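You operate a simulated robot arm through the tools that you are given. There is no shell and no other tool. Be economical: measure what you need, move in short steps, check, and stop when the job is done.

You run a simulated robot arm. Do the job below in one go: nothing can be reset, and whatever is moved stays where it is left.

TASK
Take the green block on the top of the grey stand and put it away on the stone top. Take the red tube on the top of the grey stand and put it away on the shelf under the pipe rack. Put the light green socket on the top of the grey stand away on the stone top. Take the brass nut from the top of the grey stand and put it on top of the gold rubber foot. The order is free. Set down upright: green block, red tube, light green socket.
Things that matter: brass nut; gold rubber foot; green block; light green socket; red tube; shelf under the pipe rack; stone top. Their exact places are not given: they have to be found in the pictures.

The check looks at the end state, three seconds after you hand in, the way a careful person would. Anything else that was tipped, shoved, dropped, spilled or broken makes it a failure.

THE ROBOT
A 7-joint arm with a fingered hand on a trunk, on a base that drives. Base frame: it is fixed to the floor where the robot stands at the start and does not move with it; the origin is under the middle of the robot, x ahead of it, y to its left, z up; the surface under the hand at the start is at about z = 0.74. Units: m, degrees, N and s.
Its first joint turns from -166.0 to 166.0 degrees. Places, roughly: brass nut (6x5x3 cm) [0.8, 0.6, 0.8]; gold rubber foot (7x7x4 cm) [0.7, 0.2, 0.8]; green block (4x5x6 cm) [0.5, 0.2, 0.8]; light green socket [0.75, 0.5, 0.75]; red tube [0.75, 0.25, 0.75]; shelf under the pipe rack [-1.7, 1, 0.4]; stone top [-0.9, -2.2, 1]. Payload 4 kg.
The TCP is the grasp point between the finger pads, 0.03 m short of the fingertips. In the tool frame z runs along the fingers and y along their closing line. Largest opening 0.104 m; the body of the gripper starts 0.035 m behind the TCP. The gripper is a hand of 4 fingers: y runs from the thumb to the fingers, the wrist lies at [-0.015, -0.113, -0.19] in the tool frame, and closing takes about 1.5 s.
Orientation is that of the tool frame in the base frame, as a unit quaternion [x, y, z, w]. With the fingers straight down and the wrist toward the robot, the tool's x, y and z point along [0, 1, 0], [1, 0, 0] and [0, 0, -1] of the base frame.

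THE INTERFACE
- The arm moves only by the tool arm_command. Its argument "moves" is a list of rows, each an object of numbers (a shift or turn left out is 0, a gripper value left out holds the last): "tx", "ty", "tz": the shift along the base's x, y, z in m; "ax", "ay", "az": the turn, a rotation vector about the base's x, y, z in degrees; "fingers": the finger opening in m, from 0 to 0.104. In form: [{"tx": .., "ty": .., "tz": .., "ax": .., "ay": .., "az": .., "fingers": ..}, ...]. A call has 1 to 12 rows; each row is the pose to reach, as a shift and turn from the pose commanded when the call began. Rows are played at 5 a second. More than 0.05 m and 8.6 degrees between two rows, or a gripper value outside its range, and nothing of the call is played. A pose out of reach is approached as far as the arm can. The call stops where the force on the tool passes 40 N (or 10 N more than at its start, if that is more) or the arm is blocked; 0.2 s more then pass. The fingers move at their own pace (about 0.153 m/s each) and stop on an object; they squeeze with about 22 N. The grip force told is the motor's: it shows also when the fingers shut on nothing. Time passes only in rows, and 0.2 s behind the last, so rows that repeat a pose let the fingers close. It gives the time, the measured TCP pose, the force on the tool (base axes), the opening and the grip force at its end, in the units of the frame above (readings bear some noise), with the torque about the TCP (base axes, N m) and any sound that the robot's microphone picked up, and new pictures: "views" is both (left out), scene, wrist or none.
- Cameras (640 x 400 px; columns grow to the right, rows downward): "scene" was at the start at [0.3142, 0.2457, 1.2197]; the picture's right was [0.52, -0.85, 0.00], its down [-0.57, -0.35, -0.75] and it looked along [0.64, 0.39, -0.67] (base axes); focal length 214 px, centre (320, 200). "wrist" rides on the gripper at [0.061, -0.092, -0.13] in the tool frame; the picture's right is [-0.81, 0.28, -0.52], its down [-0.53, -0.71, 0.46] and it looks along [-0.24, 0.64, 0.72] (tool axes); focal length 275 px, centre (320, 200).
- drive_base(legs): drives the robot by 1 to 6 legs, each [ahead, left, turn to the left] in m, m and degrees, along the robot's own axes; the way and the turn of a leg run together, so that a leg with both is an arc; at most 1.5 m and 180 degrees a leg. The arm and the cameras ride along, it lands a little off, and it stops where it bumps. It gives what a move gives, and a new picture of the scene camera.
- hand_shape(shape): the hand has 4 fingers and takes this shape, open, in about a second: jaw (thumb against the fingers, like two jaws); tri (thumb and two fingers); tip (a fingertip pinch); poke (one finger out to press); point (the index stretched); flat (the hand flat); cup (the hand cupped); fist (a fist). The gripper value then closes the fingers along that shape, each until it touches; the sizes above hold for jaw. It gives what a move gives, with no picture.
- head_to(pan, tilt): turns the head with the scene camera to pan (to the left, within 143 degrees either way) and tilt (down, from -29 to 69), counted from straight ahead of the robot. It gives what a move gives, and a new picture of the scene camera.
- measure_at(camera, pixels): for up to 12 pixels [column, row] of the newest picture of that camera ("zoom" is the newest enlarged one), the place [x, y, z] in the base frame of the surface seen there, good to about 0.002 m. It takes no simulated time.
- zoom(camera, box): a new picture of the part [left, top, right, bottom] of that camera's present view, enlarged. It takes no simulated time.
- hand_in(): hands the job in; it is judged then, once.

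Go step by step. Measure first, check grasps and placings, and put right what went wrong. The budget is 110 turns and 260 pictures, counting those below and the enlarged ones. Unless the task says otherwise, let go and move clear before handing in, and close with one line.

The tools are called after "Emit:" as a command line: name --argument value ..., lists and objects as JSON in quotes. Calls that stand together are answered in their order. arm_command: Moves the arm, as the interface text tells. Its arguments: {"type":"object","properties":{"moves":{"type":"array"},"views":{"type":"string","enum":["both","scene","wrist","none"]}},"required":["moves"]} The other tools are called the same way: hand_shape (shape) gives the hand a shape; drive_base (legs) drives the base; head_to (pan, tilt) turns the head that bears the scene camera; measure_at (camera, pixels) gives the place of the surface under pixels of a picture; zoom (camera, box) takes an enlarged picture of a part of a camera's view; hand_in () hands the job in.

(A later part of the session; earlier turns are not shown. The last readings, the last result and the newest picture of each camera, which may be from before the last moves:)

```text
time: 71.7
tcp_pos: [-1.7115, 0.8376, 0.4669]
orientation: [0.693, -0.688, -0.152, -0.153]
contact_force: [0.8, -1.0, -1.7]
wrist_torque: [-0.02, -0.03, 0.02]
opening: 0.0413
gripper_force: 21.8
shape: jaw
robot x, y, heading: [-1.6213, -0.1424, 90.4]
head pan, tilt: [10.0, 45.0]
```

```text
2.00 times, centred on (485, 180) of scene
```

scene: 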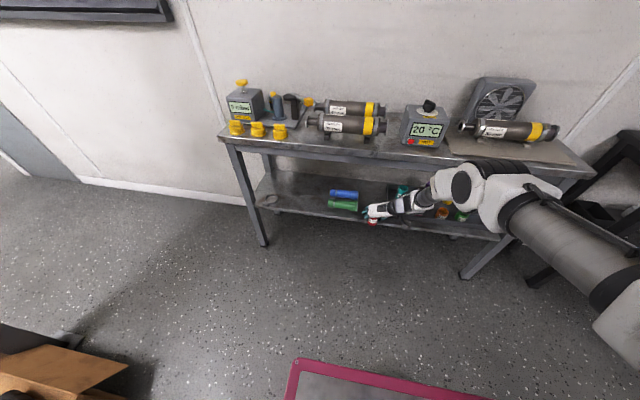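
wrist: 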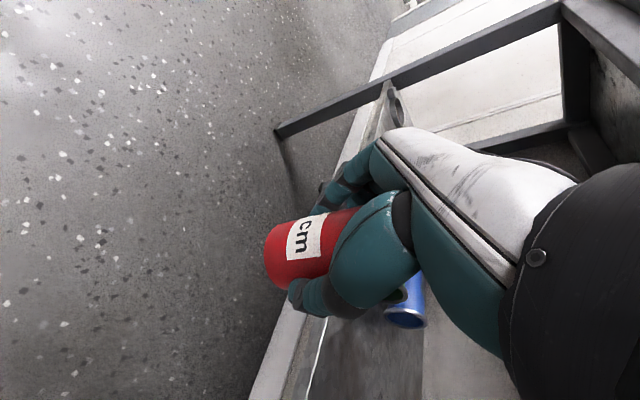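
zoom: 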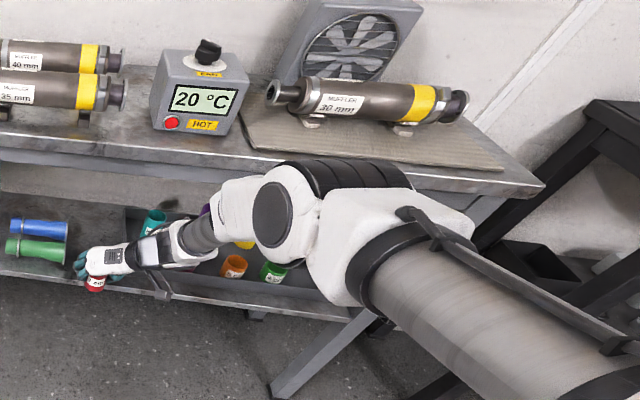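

There's still clearance. I drive the last 0.065 m in and look through the wrist camera.

Emit:
drive_base --legs '[[0.068, 0, 0]]'

Emit:
zoom --camera "wrist" --box '[160, 100, 480, 400]'

Emit:
zoom --camera "scene" --box '[320, 120, 520, 260]'

Emit:
measure_at --camera "zoom" --pixels '[[230, 235], [300, 215], [350, 180], [250, 270], [160, 285], [400, 150]]'

```text
time: 72.7
tcp_pos: [-1.7116, 0.9066, 0.4684]
orientation: [0.693, -0.688, -0.154, -0.153]
contact_force: [0.5, -0.5, -1.9]
wrist_torque: [0.01, 0.03, -0.03]
opening: 0.0411
gripper_force: 21.7
shape: jaw
robot x, y, heading: [-1.6289, -0.079, 90.3]
head pan, tilt: [10.0, 45.0]
```

scene: 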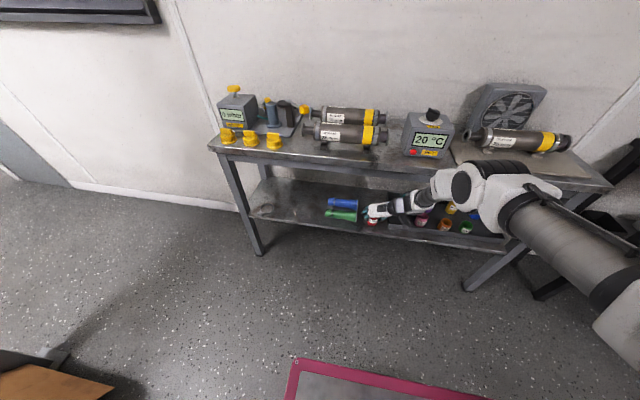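

```text
1.33 times, centred on (320, 250) of wrist
```

zoom: 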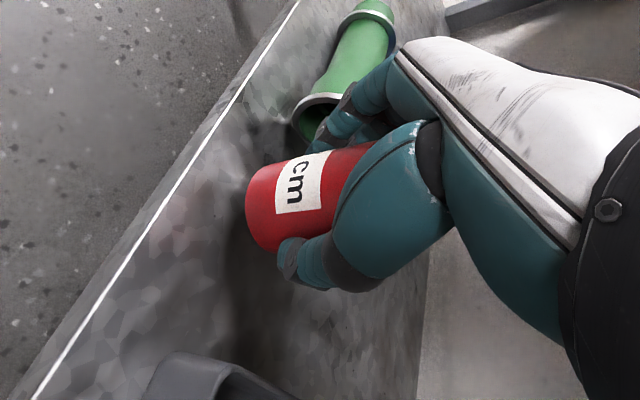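

```text
2.86 times, centred on (420, 190) of scene
```

zoom: 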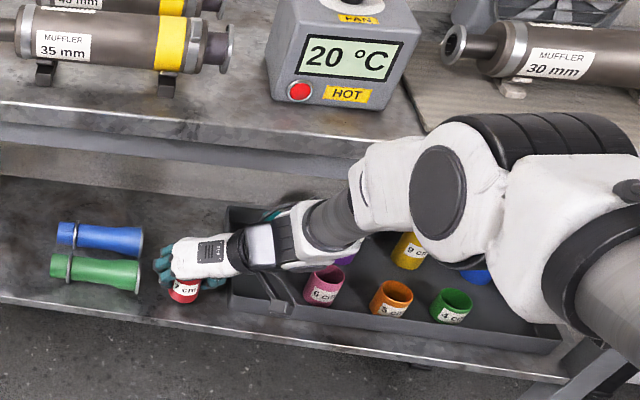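

```text
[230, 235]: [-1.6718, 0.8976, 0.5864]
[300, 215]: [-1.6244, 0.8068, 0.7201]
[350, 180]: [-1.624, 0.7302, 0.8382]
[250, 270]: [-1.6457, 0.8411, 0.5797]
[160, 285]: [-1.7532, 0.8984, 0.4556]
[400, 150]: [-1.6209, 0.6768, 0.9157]
```

The tube hangs over the shelf in the gap, with the green tube close on the left, so I shift 12 mm right and lower to contact.

Emit:
arm_command --moves '[{"tx": 0.006}, {"tx": 0.012}, {"tx": 0.012, "tz": -0.008}, {"tx": 0.012, "tz": -0.014}, {"tx": 0.012, "tz": -0.018}, {"tx": 0.012, "tz": -0.02}, {"tx": 0.012, "tz": -0.02}]' --views "wrist"

```text
time: 74.3
tcp_pos: [-1.7002, 0.9069, 0.4472]
orientation: [0.692, -0.689, -0.153, -0.152]
contact_force: [-0.4, -0.4, -1.2]
wrist_torque: [-0.01, 0.0, -0.01]
opening: 0.0412
gripper_force: 22.5
shape: jaw
robot x, y, heading: [-1.6268, -0.078, 90.5]
head pan, tilt: [10.0, 45.0]
```

wrist: 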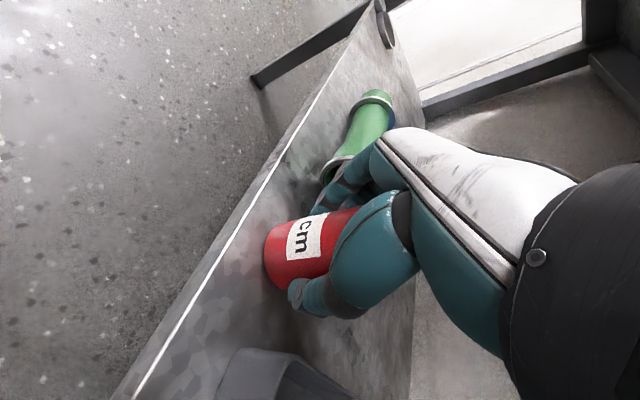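

I check the distance between the tube's base and the shelf edge.

Emit:
measure_at --camera "wrist" --pixels '[[266, 240], [264, 260], [270, 282], [242, 235], [225, 260], [255, 245], [240, 290], [285, 245]]'

```text
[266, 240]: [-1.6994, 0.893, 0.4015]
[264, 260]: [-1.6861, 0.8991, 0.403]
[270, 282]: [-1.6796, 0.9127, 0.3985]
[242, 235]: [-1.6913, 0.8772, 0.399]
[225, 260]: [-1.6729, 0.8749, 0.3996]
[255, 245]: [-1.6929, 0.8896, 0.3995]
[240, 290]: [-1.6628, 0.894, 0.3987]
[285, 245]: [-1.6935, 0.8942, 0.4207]
```

The base is 2 cm inside the edge; I move it 15 mm deeper and then press lightly to contact.

Emit:
arm_command --moves '[{"tz": 0.004}, {"tz": 0.004, "ty": 0.008}, {"tz": 0.004, "ty": 0.016}, {"tz": 0.001, "ty": 0.016}, {"tz": -0.001, "ty": 0.016}, {"tz": -0.002, "ty": 0.016}, {"tz": -0.003, "ty": 0.016}, {"tz": -0.003, "ty": 0.016}]' --views "wrist"

```text
time: 76.1
tcp_pos: [-1.7002, 0.9229, 0.4442]
orientation: [0.692, -0.689, -0.153, -0.152]
contact_force: [0.5, 0.0, 6.5]
wrist_torque: [0.03, 0.08, -0.02]
opening: 0.0414
gripper_force: 21.8
shape: jaw
robot x, y, heading: [-1.6254, -0.0763, 90.2]
head pan, tilt: [10.0, 45.0]
```

wrist: 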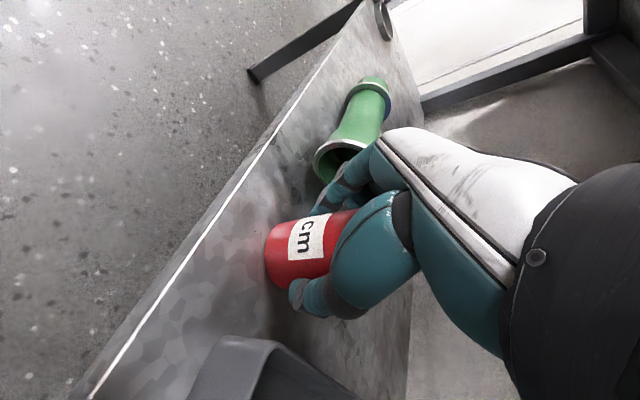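

Contact at 6.5 N. Before opening I check the gap from fingers to the green tube.

Emit:
zoom --camera "wrist" --box '[240, 110, 400, 330]'

Emit:
measure_at --camera "wrist" --pixels '[[325, 175], [318, 160], [345, 142], [320, 195], [318, 208], [340, 180], [350, 168], [298, 300], [220, 345], [265, 345]]'

```text
1.82 times, centred on (320, 220) of wrist
```

zoom: 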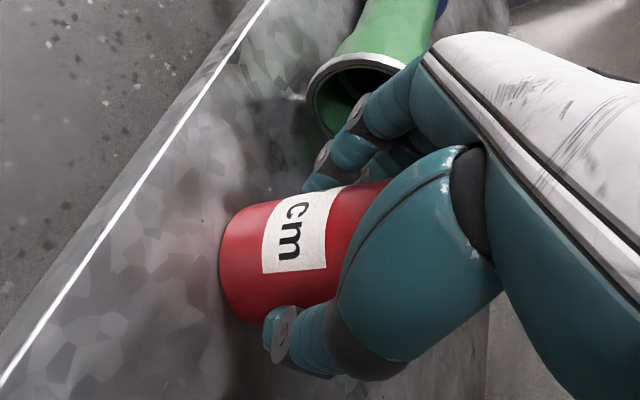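

```text
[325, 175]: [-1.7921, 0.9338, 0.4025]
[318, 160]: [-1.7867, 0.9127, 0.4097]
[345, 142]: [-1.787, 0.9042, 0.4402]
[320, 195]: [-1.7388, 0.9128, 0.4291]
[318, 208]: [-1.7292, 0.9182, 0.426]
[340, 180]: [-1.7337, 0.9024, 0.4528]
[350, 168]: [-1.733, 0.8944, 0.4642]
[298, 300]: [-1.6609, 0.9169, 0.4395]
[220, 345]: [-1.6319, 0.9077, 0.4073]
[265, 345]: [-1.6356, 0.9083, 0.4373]
```

Gaps are 4.7 cm and 2.8 cm, so I open to 70 mm and retreat along the finger axis.

Emit:
arm_command --moves '[{"tz": 0.001, "fingers": 0.05}, {"tz": 0.001, "fingers": 0.06}, {"tz": 0.001, "fingers": 0.068}, {"tz": 0.001, "fingers": 0.068}, {"tz": 0.001, "fingers": 0.068}]' --views "wrist"

```text
time: 77.3
tcp_pos: [-1.6991, 0.9223, 0.4464]
orientation: [0.692, -0.689, -0.154, -0.152]
contact_force: [-0.6, 0.3, -0.4]
wrist_torque: [-0.02, 0.0, 0.02]
opening: 0.0674
gripper_force: 0.1
shape: jaw
robot x, y, heading: [-1.621, -0.0767, 90.2]
head pan, tilt: [10.0, 45.0]
```

wrist: 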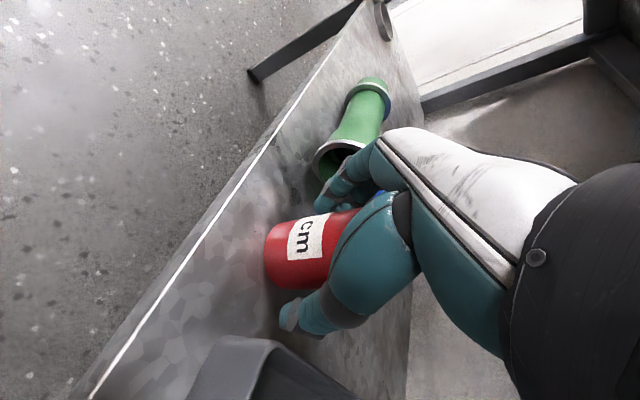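

Released cleanly. I retreat up and back along the finger axis.

Emit:
arm_command --moves '[{"tz": 0.018, "ty": -0.008}, {"tz": 0.036, "ty": -0.017}, {"tz": 0.055, "ty": -0.026}, {"tz": 0.07, "ty": -0.035}, {"tz": 0.075, "ty": -0.06}, {"tz": 0.075, "ty": -0.09}]' --views "wrist"

Emit:
drive_base --legs '[[-0.25, 0, 0]]'

Emit:
zoom --camera "scene" --box '[270, 130, 480, 260]'

```text
time: 78.7
tcp_pos: [-1.6991, 0.8321, 0.5183]
orientation: [0.693, -0.688, -0.153, -0.153]
contact_force: [0.1, -0.7, 0.3]
wrist_torque: [0.0, -0.03, 0.02]
opening: 0.0675
gripper_force: 0.0
shape: jaw
robot x, y, heading: [-1.6285, -0.0775, 90.5]
head pan, tilt: [10.0, 45.0]
```

wrist: 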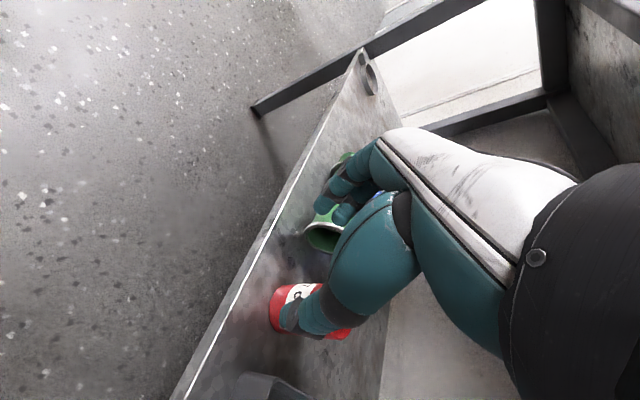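

```text
time: 80.5
tcp_pos: [-1.6977, 0.5859, 0.5178]
orientation: [0.693, -0.688, -0.154, -0.153]
contact_force: [0.2, 0.4, 0.2]
wrist_torque: [0.01, 0.01, 0.01]
opening: 0.0677
gripper_force: 0.1
shape: jaw
robot x, y, heading: [-1.6236, -0.3263, 90.2]
head pan, tilt: [10.0, 45.0]
```

scene: 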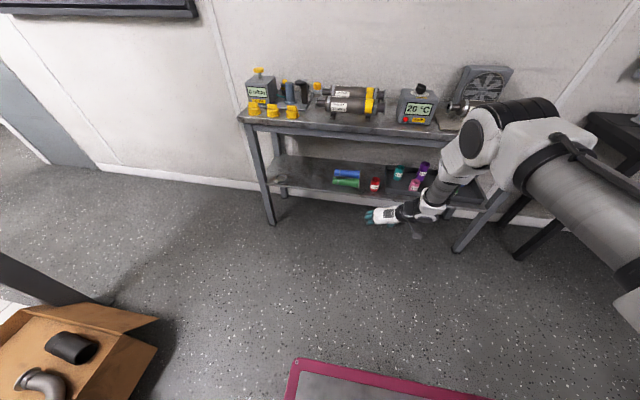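

```text
3.05 times, centred on (375, 195) of scene
```

zoom: 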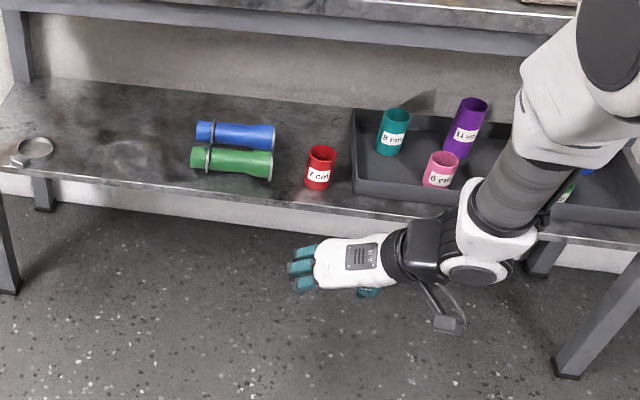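

The red tube stands upright on the shelf. Now I raise and retract the arm, straightening the hand.

Emit:
arm_command --moves '[{"tz": 0.045, "ty": -0.02}, {"tz": 0.09, "ty": -0.04}, {"tz": 0.135, "ty": -0.06}, {"tz": 0.18, "ty": -0.08}, {"tz": 0.225, "ty": -0.1}, {"tz": 0.27, "ty": -0.12}, {"tz": 0.315, "ty": -0.14}, {"tz": 0.36, "ty": -0.16}, {"tz": 0.405, "ty": -0.18}, {"tz": 0.45, "ty": -0.2}, {"tz": 0.495, "ty": -0.22}, {"tz": 0.53, "ty": -0.24}]' --views "none"

Emit:
arm_command --moves '[{"ax": -6}, {"ax": -12}, {"ax": -18}, {"ax": -25}, {"ax": -25, "fingers": 0.09}]' --views "none"

Emit:
drive_base --legs '[[0, 0, -90], [1.45, 0, 0], [0, 0.5, 0]]'

Emit:
head_to --pan 20 --tilt 45

```text
time: 83.1
tcp_pos: [-1.6982, 0.3455, 1.046]
orientation: [0.693, -0.688, -0.154, -0.152]
contact_force: [0.6, 0.7, -1.1]
wrist_torque: [-0.03, 0.02, 0.03]
opening: 0.0678
gripper_force: 0.1
shape: jaw
robot x, y, heading: [-1.6221, -0.3266, 90.5]
head pan, tilt: [10.0, 45.0]
```

```text
time: 84.3
tcp_pos: [-1.6976, 0.3454, 1.0469]
orientation: [0.709, -0.705, 0.0, 0.001]
contact_force: [0.7, -0.2, -0.9]
wrist_torque: [-0.01, 0.01, 0.0]
opening: 0.0899
gripper_force: 0.0
shape: jaw
robot x, y, heading: [-1.6223, -0.3259, 90.6]
head pan, tilt: [10.0, 45.0]
```

```text
time: 86.5
tcp_pos: [-1.3091, 0.2775, 1.048]
orientation: [-0.479, 0.878, 0.002, -0.002]
contact_force: [-0.5, 0.3, 0.1]
wrist_torque: [0.02, -0.02, -0.02]
opening: 0.0897
gripper_force: 0.1
shape: jaw
robot x, y, heading: [-1.6106, -0.3249, 57.2]
head pan, tilt: [10.0, 45.0]
stopped in leg 1: the robot was blocked; the commanded pose is now the measured one
```

scene: 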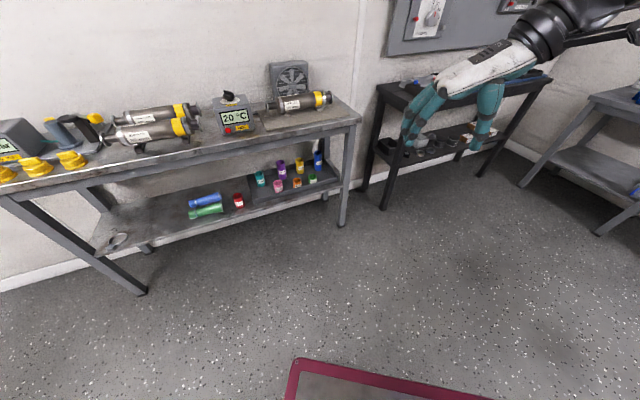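

```text
time: 87.3
tcp_pos: [-1.3089, 0.278, 1.0472]
orientation: [-0.479, 0.878, 0.002, -0.002]
contact_force: [-0.3, -0.4, 0.2]
wrist_torque: [0.03, -0.02, -0.02]
opening: 0.0899
gripper_force: 0.0
shape: jaw
robot x, y, heading: [-1.6126, -0.3278, 57.5]
head pan, tilt: [20.0, 45.0]
```

scene: 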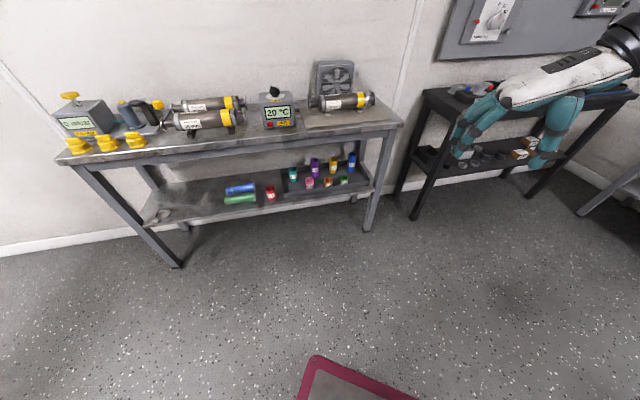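

The turn was blocked at heading 57°. I look behind-left to see what was touched.

Emit:
head_to --pan 120 --tilt 40

Emit:
head_to --pan -140 --tilt 35

```text
time: 89.0
tcp_pos: [-1.3097, 0.2777, 1.049]
orientation: [-0.48, 0.877, 0.001, -0.001]
contact_force: [0.5, 0.0, -0.8]
wrist_torque: [0.01, 0.0, -0.01]
opening: 0.0899
gripper_force: 0.0
shape: jaw
robot x, y, heading: [-1.6119, -0.327, 57.3]
head pan, tilt: [120.0, 40.0]
```

scene: 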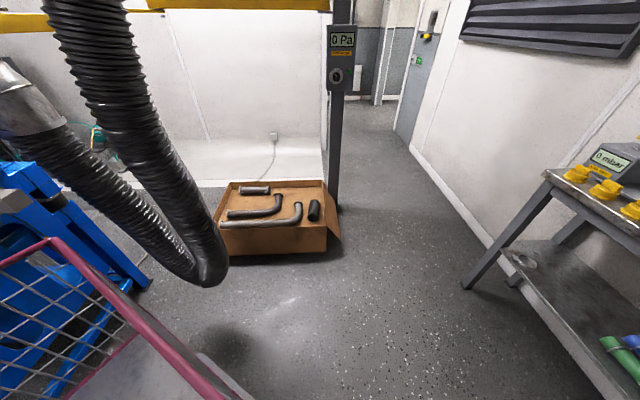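

```text
time: 92.7
tcp_pos: [-1.309, 0.2771, 1.0487]
orientation: [-0.48, 0.877, 0.002, 0.0]
contact_force: [-0.3, -0.1, 1.0]
wrist_torque: [-0.06, -0.01, 0.0]
opening: 0.0899
gripper_force: 0.1
shape: jaw
robot x, y, heading: [-1.6137, -0.327, 57.4]
head pan, tilt: [-140.0, 35.0]
```

scene: 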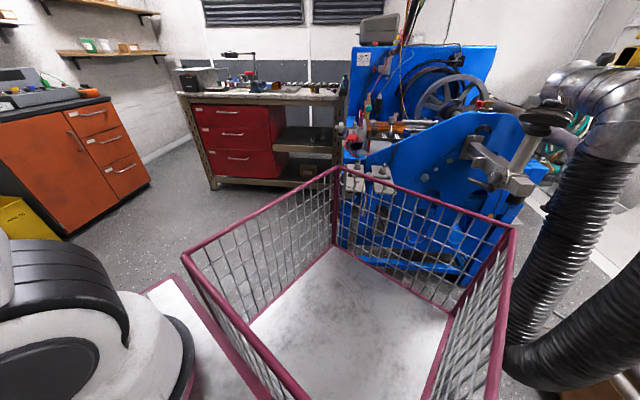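

The basket's rear is near the blue machine and the hanging hose (515,350). I measure both.

Emit:
measure_at --camera "scene" --pixels '[[336, 172], [514, 230], [185, 255], [395, 398], [515, 345], [530, 300], [440, 255], [500, 185], [475, 160], [360, 195], [380, 215], [545, 120]]'

Emit:
zoom --camera "scene" --box '[320, 80, 640, 400]'

```text
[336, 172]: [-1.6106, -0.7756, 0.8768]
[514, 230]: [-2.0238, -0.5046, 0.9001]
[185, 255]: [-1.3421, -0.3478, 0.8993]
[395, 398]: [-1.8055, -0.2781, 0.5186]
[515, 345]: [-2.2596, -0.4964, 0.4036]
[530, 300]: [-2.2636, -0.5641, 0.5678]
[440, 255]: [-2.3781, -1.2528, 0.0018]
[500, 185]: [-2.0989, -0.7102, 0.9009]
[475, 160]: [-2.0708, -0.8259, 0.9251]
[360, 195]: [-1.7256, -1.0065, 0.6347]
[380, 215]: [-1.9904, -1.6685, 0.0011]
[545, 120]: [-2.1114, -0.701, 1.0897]
```

```text
1.25 times, centred on (480, 240) of scene
```

zoom: 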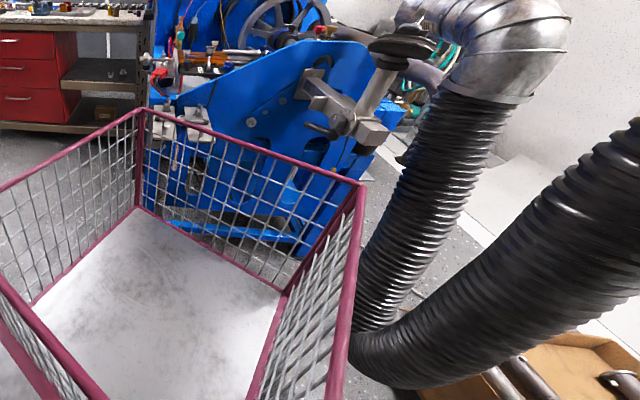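

Machine parts and hose are about 0.2 m off the rear corners; whatever touched is behind. I move ahead 0.3 m first and then turn.

Emit:
drive_base --legs '[[0.3, 0, 0], [0, 0, -57]]'

```text
time: 97.2
tcp_pos: [-0.781, -0.0009, 1.0475]
orientation: [-0.004, 1.0, 0.001, 0.0]
contact_force: [0.3, 0.5, 0.1]
wrist_torque: [-0.04, 0.02, 0.01]
opening: 0.0899
gripper_force: 0.0
shape: jaw
robot x, y, heading: [-1.4552, -0.0753, 0.5]
head pan, tilt: [-140.0, 35.0]
```

scene: 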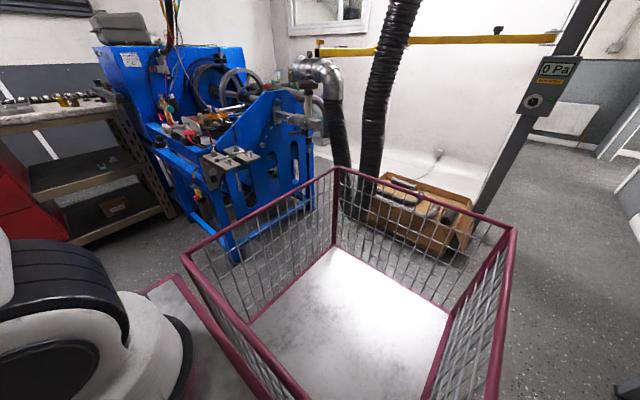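

The turn worked and nothing is disturbed. I drive back to the stand and look.

Emit:
drive_base --legs '[[1.4, 0, -0.5], [0, 0.28, 0]]'

Emit:
head_to --pan 20 --tilt 48

Emit:
zoom --camera "scene" --box '[200, 120, 520, 320]'

```text
time: 105.8
tcp_pos: [0.6449, 0.2488, 1.0481]
orientation: [0.008, 1.0, 0.002, 0.0]
contact_force: [0.0, 0.3, -0.1]
wrist_torque: [-0.04, 0.01, 0.01]
opening: 0.0899
gripper_force: 0.0
shape: jaw
robot x, y, heading: [-0.0324, 0.1903, -0.8]
head pan, tilt: [-140.0, 35.0]
```

scene: 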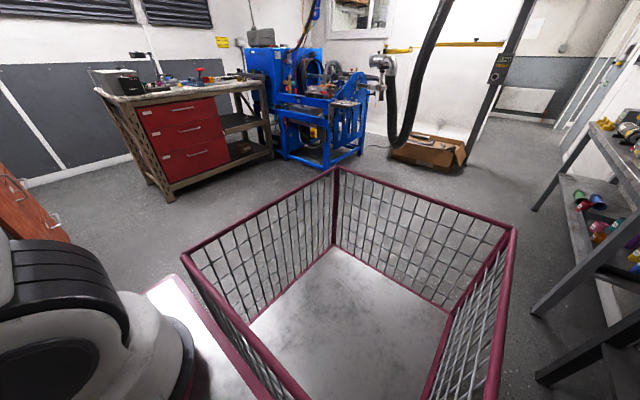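

```text
time: 108.3
tcp_pos: [0.6438, 0.2495, 1.0482]
orientation: [0.009, 1.0, 0.002, -0.001]
contact_force: [-0.2, -0.1, 0.3]
wrist_torque: [-0.01, 0.03, -0.04]
opening: 0.09
gripper_force: 0.1
shape: jaw
robot x, y, heading: [-0.0294, 0.1906, -1.3]
head pan, tilt: [20.0, 48.0]
```

scene: 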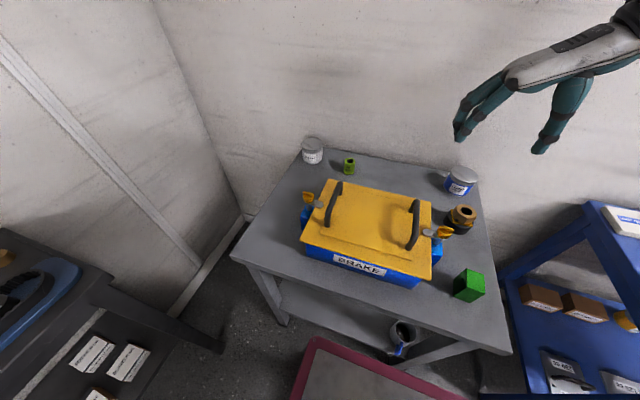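

```text
2.00 times, centred on (360, 220) of scene
```

zoom: 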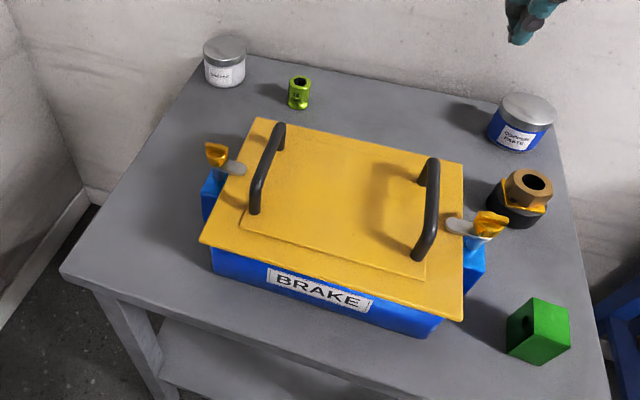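

Everything is in place. I enlarge the socket and measure it.

Emit:
zoom --camera "scene" --box '[325, 140, 375, 190]'

Emit:
measure_at --camera "zoom" --pixels '[[272, 128], [350, 132], [310, 108], [312, 160], [345, 165], [280, 165], [282, 240], [310, 255], [340, 245], [312, 135], [290, 115], [335, 112]]'

```text
8.00 times, centred on (350, 165) of scene
```

zoom: 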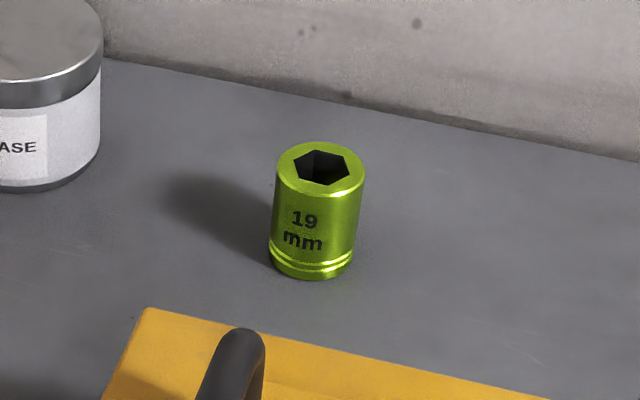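

```text
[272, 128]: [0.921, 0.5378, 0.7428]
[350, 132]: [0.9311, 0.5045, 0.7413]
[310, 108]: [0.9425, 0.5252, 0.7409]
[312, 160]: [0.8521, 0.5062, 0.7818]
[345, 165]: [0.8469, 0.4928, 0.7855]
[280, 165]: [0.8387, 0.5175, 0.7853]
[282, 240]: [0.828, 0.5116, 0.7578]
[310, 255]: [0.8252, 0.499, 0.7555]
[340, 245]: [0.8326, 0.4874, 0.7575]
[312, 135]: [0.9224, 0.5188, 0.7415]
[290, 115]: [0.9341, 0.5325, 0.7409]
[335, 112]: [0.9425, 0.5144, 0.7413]
```

Emit:
measure_at --camera "zoom" --pixels '[[281, 170], [361, 174], [322, 145], [320, 192], [272, 250], [350, 258], [312, 276], [150, 308], [245, 330], [100, 100]]'

```text
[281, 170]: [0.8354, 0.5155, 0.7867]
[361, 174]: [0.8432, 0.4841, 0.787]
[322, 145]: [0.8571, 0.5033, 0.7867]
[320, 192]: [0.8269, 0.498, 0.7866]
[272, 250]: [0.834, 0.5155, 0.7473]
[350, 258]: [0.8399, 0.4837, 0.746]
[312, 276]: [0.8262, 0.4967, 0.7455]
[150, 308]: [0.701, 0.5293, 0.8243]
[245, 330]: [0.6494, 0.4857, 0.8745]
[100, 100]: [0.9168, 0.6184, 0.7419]
```

The socket is at (0.842,0.500), 32 mm wide, top at 0.787. I move above it with the hand vertical.

Emit:
arm_command --moves '[{"tx": 0.028, "ty": 0.036}, {"tx": 0.056, "ty": 0.072}, {"tx": 0.085, "ty": 0.107}, {"tx": 0.113, "ty": 0.143}, {"tx": 0.141, "ty": 0.179}, {"tx": 0.17, "ty": 0.215}, {"tx": 0.198, "ty": 0.2505}, {"tx": 0.198, "ty": 0.2505, "tz": -0.05}, {"tx": 0.198, "ty": 0.2505, "tz": -0.1}, {"tx": 0.198, "ty": 0.2505, "tz": -0.15}, {"tx": 0.198, "ty": 0.2505, "tz": -0.18}, {"tx": 0.198, "ty": 0.2505, "tz": -0.18}]'

```text
time: 110.9
tcp_pos: [0.8439, 0.5, 0.8688]
orientation: [0.008, 1.0, 0.002, 0.001]
contact_force: [-0.3, 0.1, -0.9]
wrist_torque: [-0.01, 0.0, -0.01]
opening: 0.0899
gripper_force: 0.0
shape: jaw
robot x, y, heading: [-0.0296, 0.1914, -1.0]
head pan, tilt: [20.0, 48.0]
```

scene: 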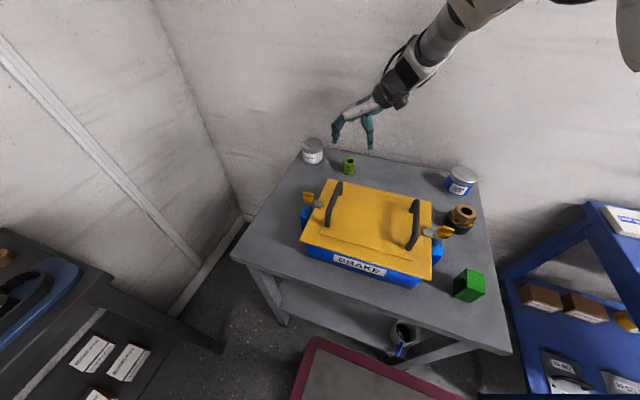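
wrist: 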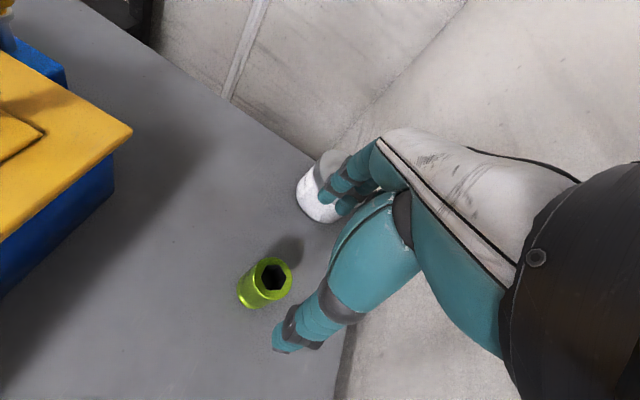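

Aligned; I descend and close.

Emit:
arm_command --moves '[{"tx": -0.002, "tz": -0.04}, {"tx": -0.002, "tz": -0.07}, {"tx": -0.002, "tz": -0.093}, {"tx": -0.002, "tz": -0.093}, {"tx": -0.002, "tz": -0.093, "fingers": 0.05}, {"tx": -0.002, "tz": -0.093, "fingers": 0.02}, {"tx": -0.002, "tz": -0.093, "fingers": 0.02}, {"tx": -0.002, "tz": -0.093, "fingers": 0.02}, {"tx": -0.002, "tz": -0.093, "fingers": 0.02}, {"tx": -0.002, "tz": -0.093, "fingers": 0.02}]' --views "wrist"

```text
time: 113.1
tcp_pos: [0.8394, 0.4984, 0.7753]
orientation: [0.009, 1.0, 0.001, 0.0]
contact_force: [0.0, -0.5, 0.6]
wrist_torque: [-0.01, 0.03, 0.0]
opening: 0.0238
gripper_force: 21.7
shape: jaw
robot x, y, heading: [-0.0289, 0.1882, -1.1]
head pan, tilt: [20.0, 48.0]
```

wrist: 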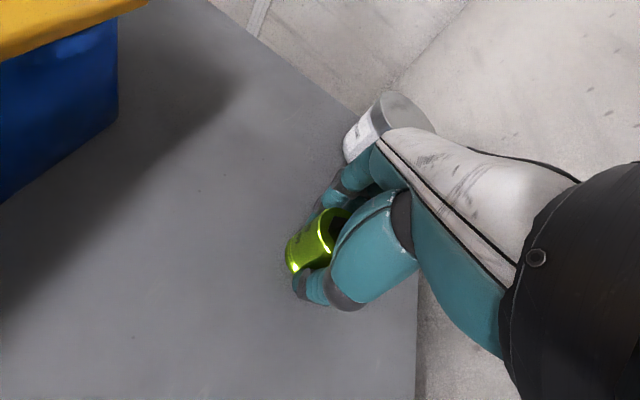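

The 24 mm opening means an off-centre chord. I reopen and measure where the socket is.

Emit:
arm_command --moves '[{"fingers": 0.04}, {"fingers": 0.06}, {"fingers": 0.06}, {"fingers": 0.06}]' --views "wrist"

Emit:
zoom --camera "wrist" --box '[260, 180, 380, 310]'

Emit:
measure_at --camera "zoom" --pixels '[[150, 220], [170, 180], [175, 250], [210, 180], [250, 130], [200, 270], [230, 150], [240, 220], [260, 160], [220, 240]]'

```text
time: 114.1
tcp_pos: [0.8401, 0.4976, 0.774]
orientation: [0.009, 1.0, 0.001, -0.001]
contact_force: [1.2, 0.0, -0.7]
wrist_torque: [0.01, 0.01, -0.01]
opening: 0.0597
gripper_force: 0.1
shape: jaw
robot x, y, heading: [-0.0293, 0.1909, -1.2]
head pan, tilt: [20.0, 48.0]
```

wrist: 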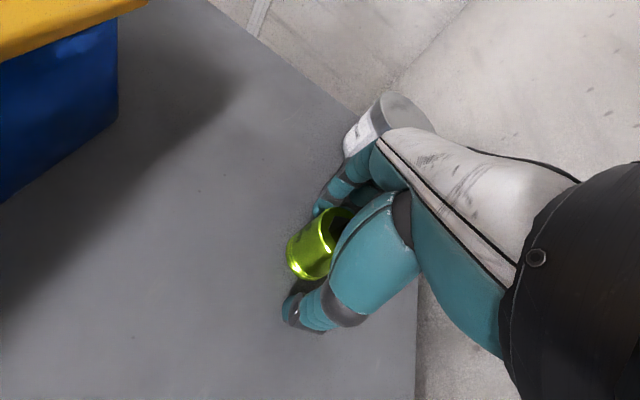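

```text
3.08 times, centred on (320, 245) of wrist
```

zoom: 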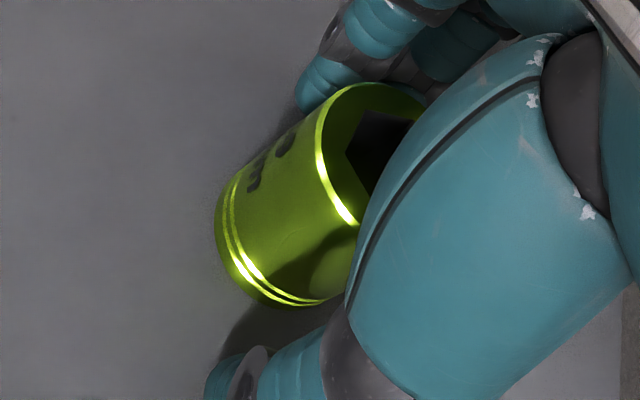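

```text
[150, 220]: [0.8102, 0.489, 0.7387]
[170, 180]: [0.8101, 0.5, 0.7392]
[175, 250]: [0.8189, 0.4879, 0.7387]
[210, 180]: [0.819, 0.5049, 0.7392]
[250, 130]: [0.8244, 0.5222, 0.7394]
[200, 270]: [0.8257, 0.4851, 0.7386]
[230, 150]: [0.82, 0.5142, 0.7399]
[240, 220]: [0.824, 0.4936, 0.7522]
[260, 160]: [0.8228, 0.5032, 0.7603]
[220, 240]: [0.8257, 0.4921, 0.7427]
```

The socket barely moved; the true finger plane evidently lies about 1 cm on the far side of the TCP. I shift 10 mm toward the robot and close again.

Emit:
arm_command --moves '[{"tx": -0.005, "fingers": 0.06}, {"tx": -0.01, "ty": 0.001, "fingers": 0.06}, {"tx": -0.01, "ty": 0.001, "fingers": 0.04}, {"tx": -0.01, "ty": 0.001, "fingers": 0.02}, {"tx": -0.01, "ty": 0.001, "fingers": 0.02}, {"tx": -0.01, "ty": 0.001, "fingers": 0.02}, {"tx": -0.01, "ty": 0.001, "fingers": 0.02}, {"tx": -0.01, "ty": 0.001, "fingers": 0.02}]' --views "wrist"

```text
time: 115.9
tcp_pos: [0.8299, 0.5006, 0.774]
orientation: [0.009, 1.0, 0.002, -0.001]
contact_force: [-0.9, 1.1, 1.5]
wrist_torque: [0.04, 0.0, 0.02]
opening: 0.0212
gripper_force: 0.1
shape: jaw
robot x, y, heading: [-0.0351, 0.1904, -1.1]
head pan, tilt: [20.0, 48.0]
```

wrist: 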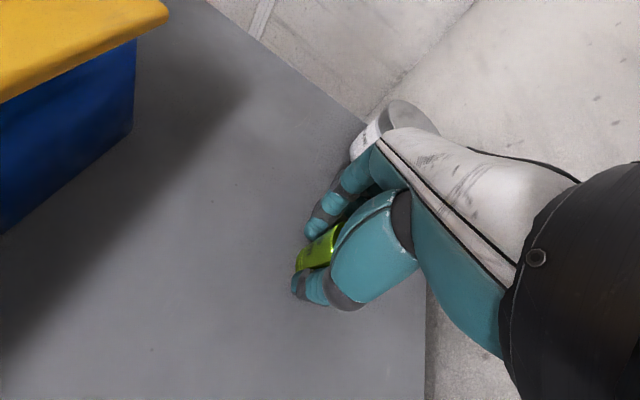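

That went the other way (no grip force). I open and re-measure.

Emit:
arm_command --moves '[{"fingers": 0.04}, {"fingers": 0.06}, {"fingers": 0.07}, {"fingers": 0.07}, {"fingers": 0.07, "tz": 0.04}, {"fingers": 0.07, "tz": 0.08}, {"fingers": 0.07, "tz": 0.08}]' --views "wrist"

Emit:
zoom --camera "wrist" --box '[240, 220, 340, 320]'

```text
time: 117.5
tcp_pos: [0.8306, 0.5011, 0.8565]
orientation: [0.009, 1.0, 0.003, 0.001]
contact_force: [-0.3, -1.0, -0.3]
wrist_torque: [0.0, -0.02, 0.0]
opening: 0.0697
gripper_force: 0.0
shape: jaw
robot x, y, heading: [-0.0298, 0.1892, -0.8]
head pan, tilt: [20.0, 48.0]
```

wrist: 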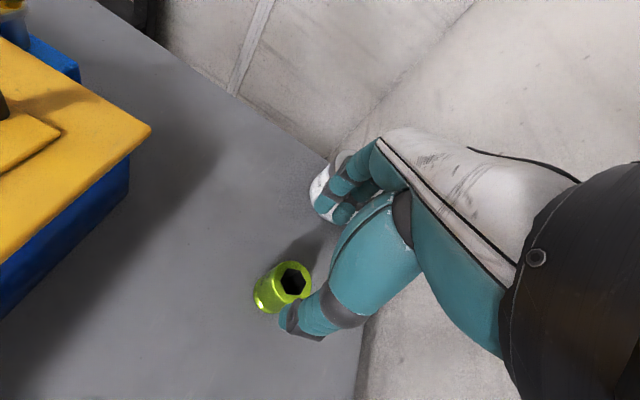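

```text
4.00 times, centred on (290, 270) of wrist
```

zoom: 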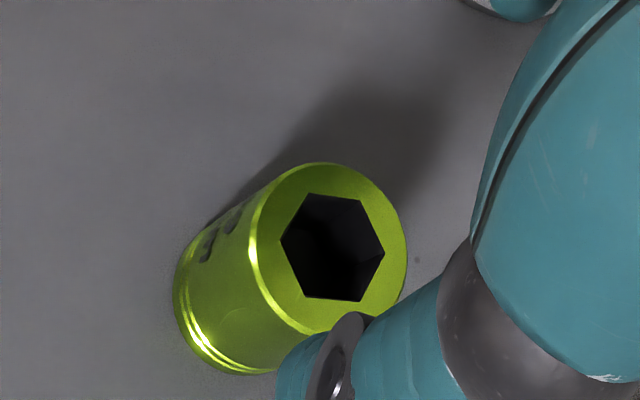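

Emit:
measure_at --camera "zoom" --pixels '[[320, 167], [400, 240], [258, 230], [300, 315], [385, 195], [280, 180], [390, 290], [180, 290], [210, 350]]'

```text
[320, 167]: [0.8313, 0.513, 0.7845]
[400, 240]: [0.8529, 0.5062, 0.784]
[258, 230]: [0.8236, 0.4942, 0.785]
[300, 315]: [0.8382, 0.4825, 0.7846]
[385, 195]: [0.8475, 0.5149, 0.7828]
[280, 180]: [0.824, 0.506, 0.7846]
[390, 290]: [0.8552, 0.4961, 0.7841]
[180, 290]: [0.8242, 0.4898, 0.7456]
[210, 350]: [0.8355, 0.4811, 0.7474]
```

The socket is still at (0.839,0.499) and upright. The first position was right; I'll go to x=0.842 and close fully.

Emit:
arm_command --moves '[{"tx": 0.011, "ty": -0.002, "tz": 0}, {"tx": 0.011, "ty": -0.002, "tz": -0.03}, {"tx": 0.011, "ty": -0.002, "tz": -0.06}, {"tx": 0.011, "ty": -0.002, "tz": -0.083}, {"tx": 0.011, "ty": -0.002, "tz": -0.083}, {"tx": 0.011, "ty": -0.002, "tz": -0.083, "fingers": 0.03}, {"tx": 0.011, "ty": -0.002, "tz": -0.083, "fingers": 0.0}, {"tx": 0.011, "ty": -0.002, "tz": -0.083, "fingers": 0.0}, {"tx": 0.011, "ty": -0.002, "tz": -0.083, "fingers": 0.0}, {"tx": 0.011, "ty": -0.002, "tz": -0.083, "fingers": 0.0}, {"tx": 0.011, "ty": -0.002, "tz": -0.083, "fingers": 0.0}, {"tx": 0.011, "ty": -0.002, "tz": -0.083, "fingers": 0.0}]' --views "wrist"

```text
time: 120.1
tcp_pos: [0.8405, 0.4989, 0.7702]
orientation: [0.009, 1.0, 0.002, 0.0]
contact_force: [-0.1, 0.1, 1.0]
wrist_torque: [0.01, 0.01, 0.01]
opening: 0.0259
gripper_force: 22.2
shape: jaw
robot x, y, heading: [-0.0306, 0.1866, -1.0]
head pan, tilt: [20.0, 48.0]
```

wrist: 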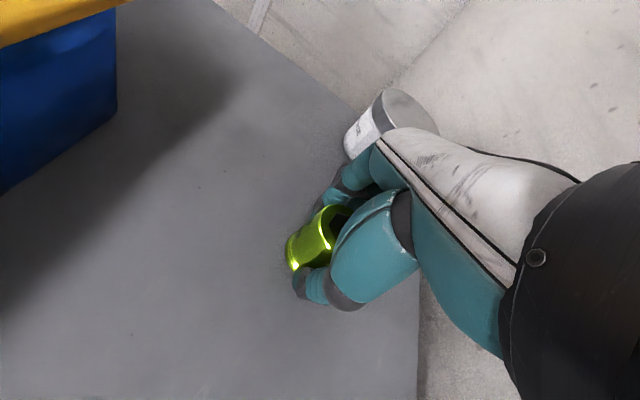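

The grip is 22 N at 26 mm. I lift gently and check.

Emit:
arm_command --moves '[{"tz": 0.005}, {"tz": 0.015}, {"tz": 0.03}, {"tz": 0.05}, {"tz": 0.05}]' --views "wrist"

Emit:
zoom --camera "scene" --box '[300, 100, 420, 200]'

Emit:
zoom --camera "wrist" --box '[240, 180, 380, 320]'

```text
time: 121.3
tcp_pos: [0.8424, 0.4997, 0.822]
orientation: [0.009, 1.0, 0.001, 0.001]
contact_force: [-0.4, 0.0, -1.1]
wrist_torque: [-0.02, 0.0, 0.03]
opening: 0.0256
gripper_force: 22.2
shape: jaw
robot x, y, heading: [-0.0289, 0.1929, -0.8]
head pan, tilt: [20.0, 48.0]
```

wrist: 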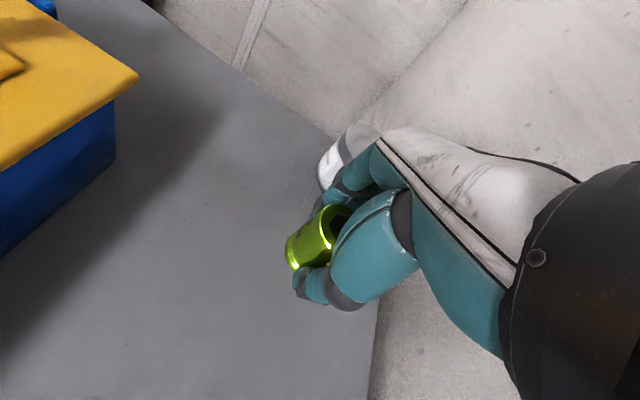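

```text
4.00 times, centred on (360, 150) of scene
```

zoom: 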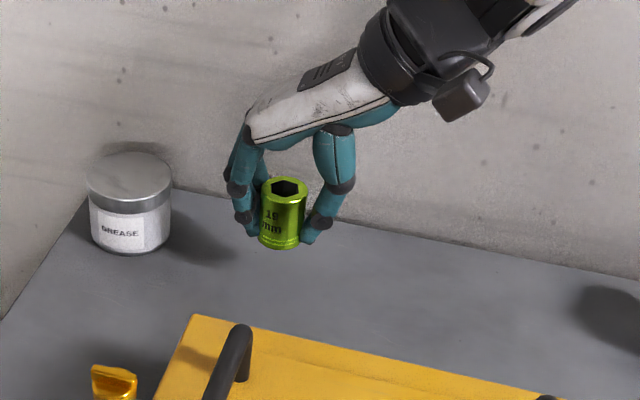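

```text
2.86 times, centred on (310, 250) of wrist
```

zoom: 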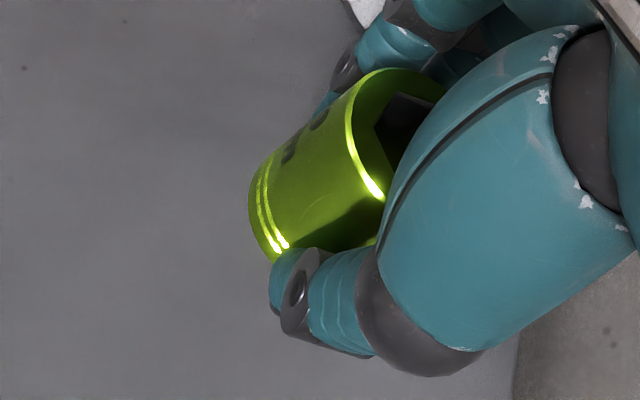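

The socket is held upright. I raise and retract, then drive toward the stone top.

Emit:
arm_command --moves '[{"tz": 0.045}, {"tz": 0.09}, {"tz": 0.135, "tx": -0.01}, {"tz": 0.18, "tx": -0.02}, {"tz": 0.225, "tx": -0.04}, {"tz": 0.27, "tx": -0.06}, {"tz": 0.3, "tx": -0.1}, {"tz": 0.33, "tx": -0.14, "ty": -0.02}, {"tz": 0.33, "tx": -0.18, "ty": -0.04}, {"tz": 0.33, "tx": -0.2, "ty": -0.08}, {"tz": 0.33, "tx": -0.2, "ty": -0.12}, {"tz": 0.33, "tx": -0.2, "ty": -0.16}]' --views "none"

Emit:
drive_base --legs '[[-0.75, -0.1, 0], [0, 0, -89], [0.7, 0, 0]]'

Emit:
head_to --pan 0 --tilt 25

```text
refused: row 8 steps farther than a row can; nothing moved
```

```text
time: 123.0
tcp_pos: [0.6981, 0.4815, 0.8239]
orientation: [0.011, 1.0, 0.002, 0.006]
contact_force: [-0.5, -0.2, -1.5]
wrist_torque: [0.0, 0.01, 0.0]
opening: 0.0243
gripper_force: 22.1
shape: jaw
robot x, y, heading: [-0.1778, 0.1719, -0.8]
head pan, tilt: [20.0, 48.0]
stopped in leg 1: the force on the tool passed its limit at 50 N (the readings are from after the stop); the commanded pose is now the measured one
```

scene: 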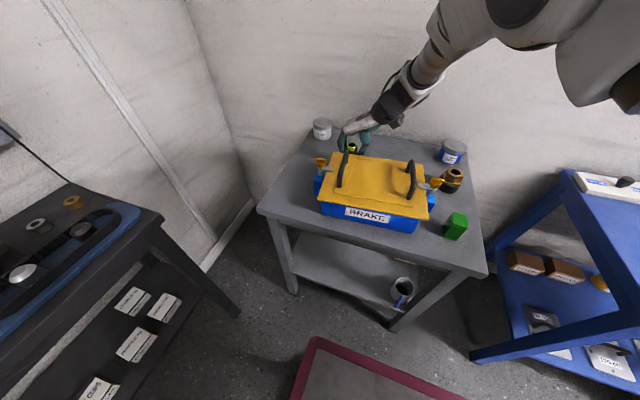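

```text
time: 123.8
tcp_pos: [0.698, 0.4814, 0.8247]
orientation: [0.012, 1.0, 0.001, 0.007]
contact_force: [-0.3, 0.1, -2.1]
wrist_torque: [0.0, 0.01, 0.03]
opening: 0.0243
gripper_force: 21.9
shape: jaw
robot x, y, heading: [-0.1805, 0.1751, -0.9]
head pan, tilt: [0.0, 25.0]
```

scene: 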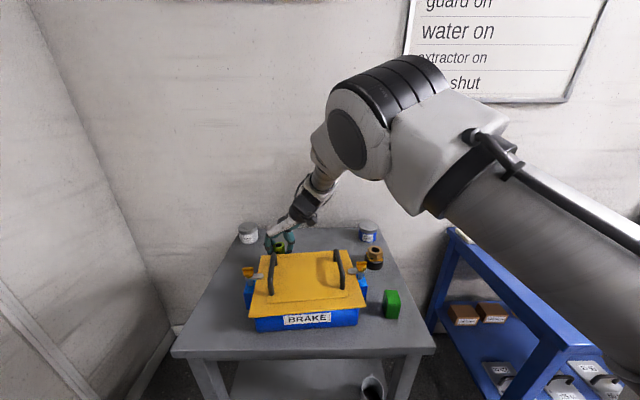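

My retract was refused for a step that was too long, and the drive that followed bumped the hand against the box's lid edge. I lift straight up now and check the damage.

Emit:
arm_command --moves '[{"tx": 0.01, "tz": 0.01}, {"tx": 0.01, "tz": 0.05}, {"tx": 0.01, "tz": 0.095}, {"tx": 0.01, "tz": 0.14}, {"tx": 0.01, "tz": 0.185}, {"tx": 0.01, "tz": 0.23}, {"tx": 0.01, "tz": 0.275}, {"tx": 0.01, "tz": 0.3}]' --views "wrist"

Emit:
head_to --pan 20 --tilt 45

Emit:
zoom --camera "scene" --box '[240, 100, 500, 280]'

```text
time: 125.6
tcp_pos: [0.7071, 0.4799, 1.1248]
orientation: [0.012, 1.0, 0.001, 0.007]
contact_force: [-0.2, -0.6, -1.8]
wrist_torque: [-0.03, 0.06, 0.03]
opening: 0.0246
gripper_force: 22.2
shape: jaw
robot x, y, heading: [-0.1797, 0.1748, -0.8]
head pan, tilt: [0.0, 25.0]
```

wrist: 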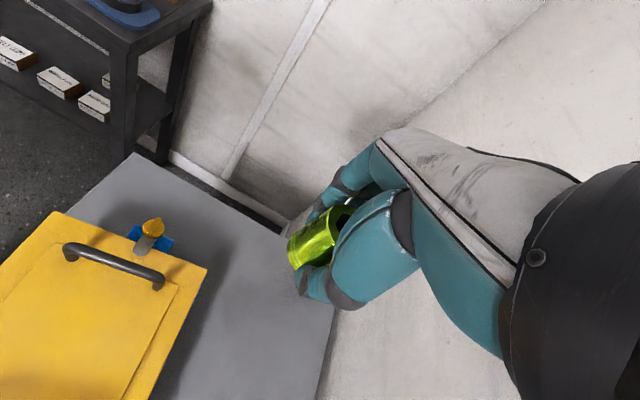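

```text
time: 126.5
tcp_pos: [0.7066, 0.4805, 1.1241]
orientation: [0.011, 1.0, 0.002, 0.008]
contact_force: [0.0, -1.7, -1.7]
wrist_torque: [0.01, 0.01, -0.03]
opening: 0.0244
gripper_force: 22.0
shape: jaw
robot x, y, heading: [-0.1783, 0.1716, -0.9]
head pan, tilt: [20.0, 45.0]
```

scene: 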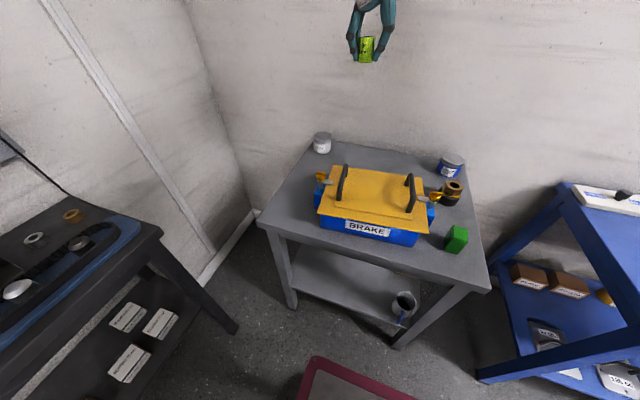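

```text
2.22 times, centred on (370, 190) of scene
```

zoom: 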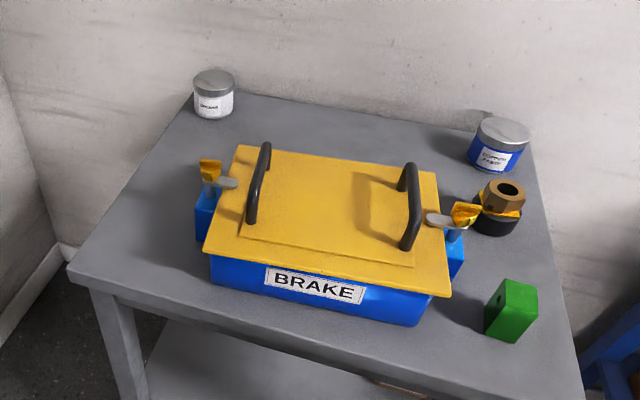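

I measure the lid corners and knobs to see whether the box shifted.

Emit:
measure_at --camera "zoom" --pixels '[[241, 149], [435, 175], [208, 250], [446, 293], [210, 172], [466, 213], [265, 150], [408, 170], [252, 218], [408, 243], [506, 188], [507, 210]]'

```text
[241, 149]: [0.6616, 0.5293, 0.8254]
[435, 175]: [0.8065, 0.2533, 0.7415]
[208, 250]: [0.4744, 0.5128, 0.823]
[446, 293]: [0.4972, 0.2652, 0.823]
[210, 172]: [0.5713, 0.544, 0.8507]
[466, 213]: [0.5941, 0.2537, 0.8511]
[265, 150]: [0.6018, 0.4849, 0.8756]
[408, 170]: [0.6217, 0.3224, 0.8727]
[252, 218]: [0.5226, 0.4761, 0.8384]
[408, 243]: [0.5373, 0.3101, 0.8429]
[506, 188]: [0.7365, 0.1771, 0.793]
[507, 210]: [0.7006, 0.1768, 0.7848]
```

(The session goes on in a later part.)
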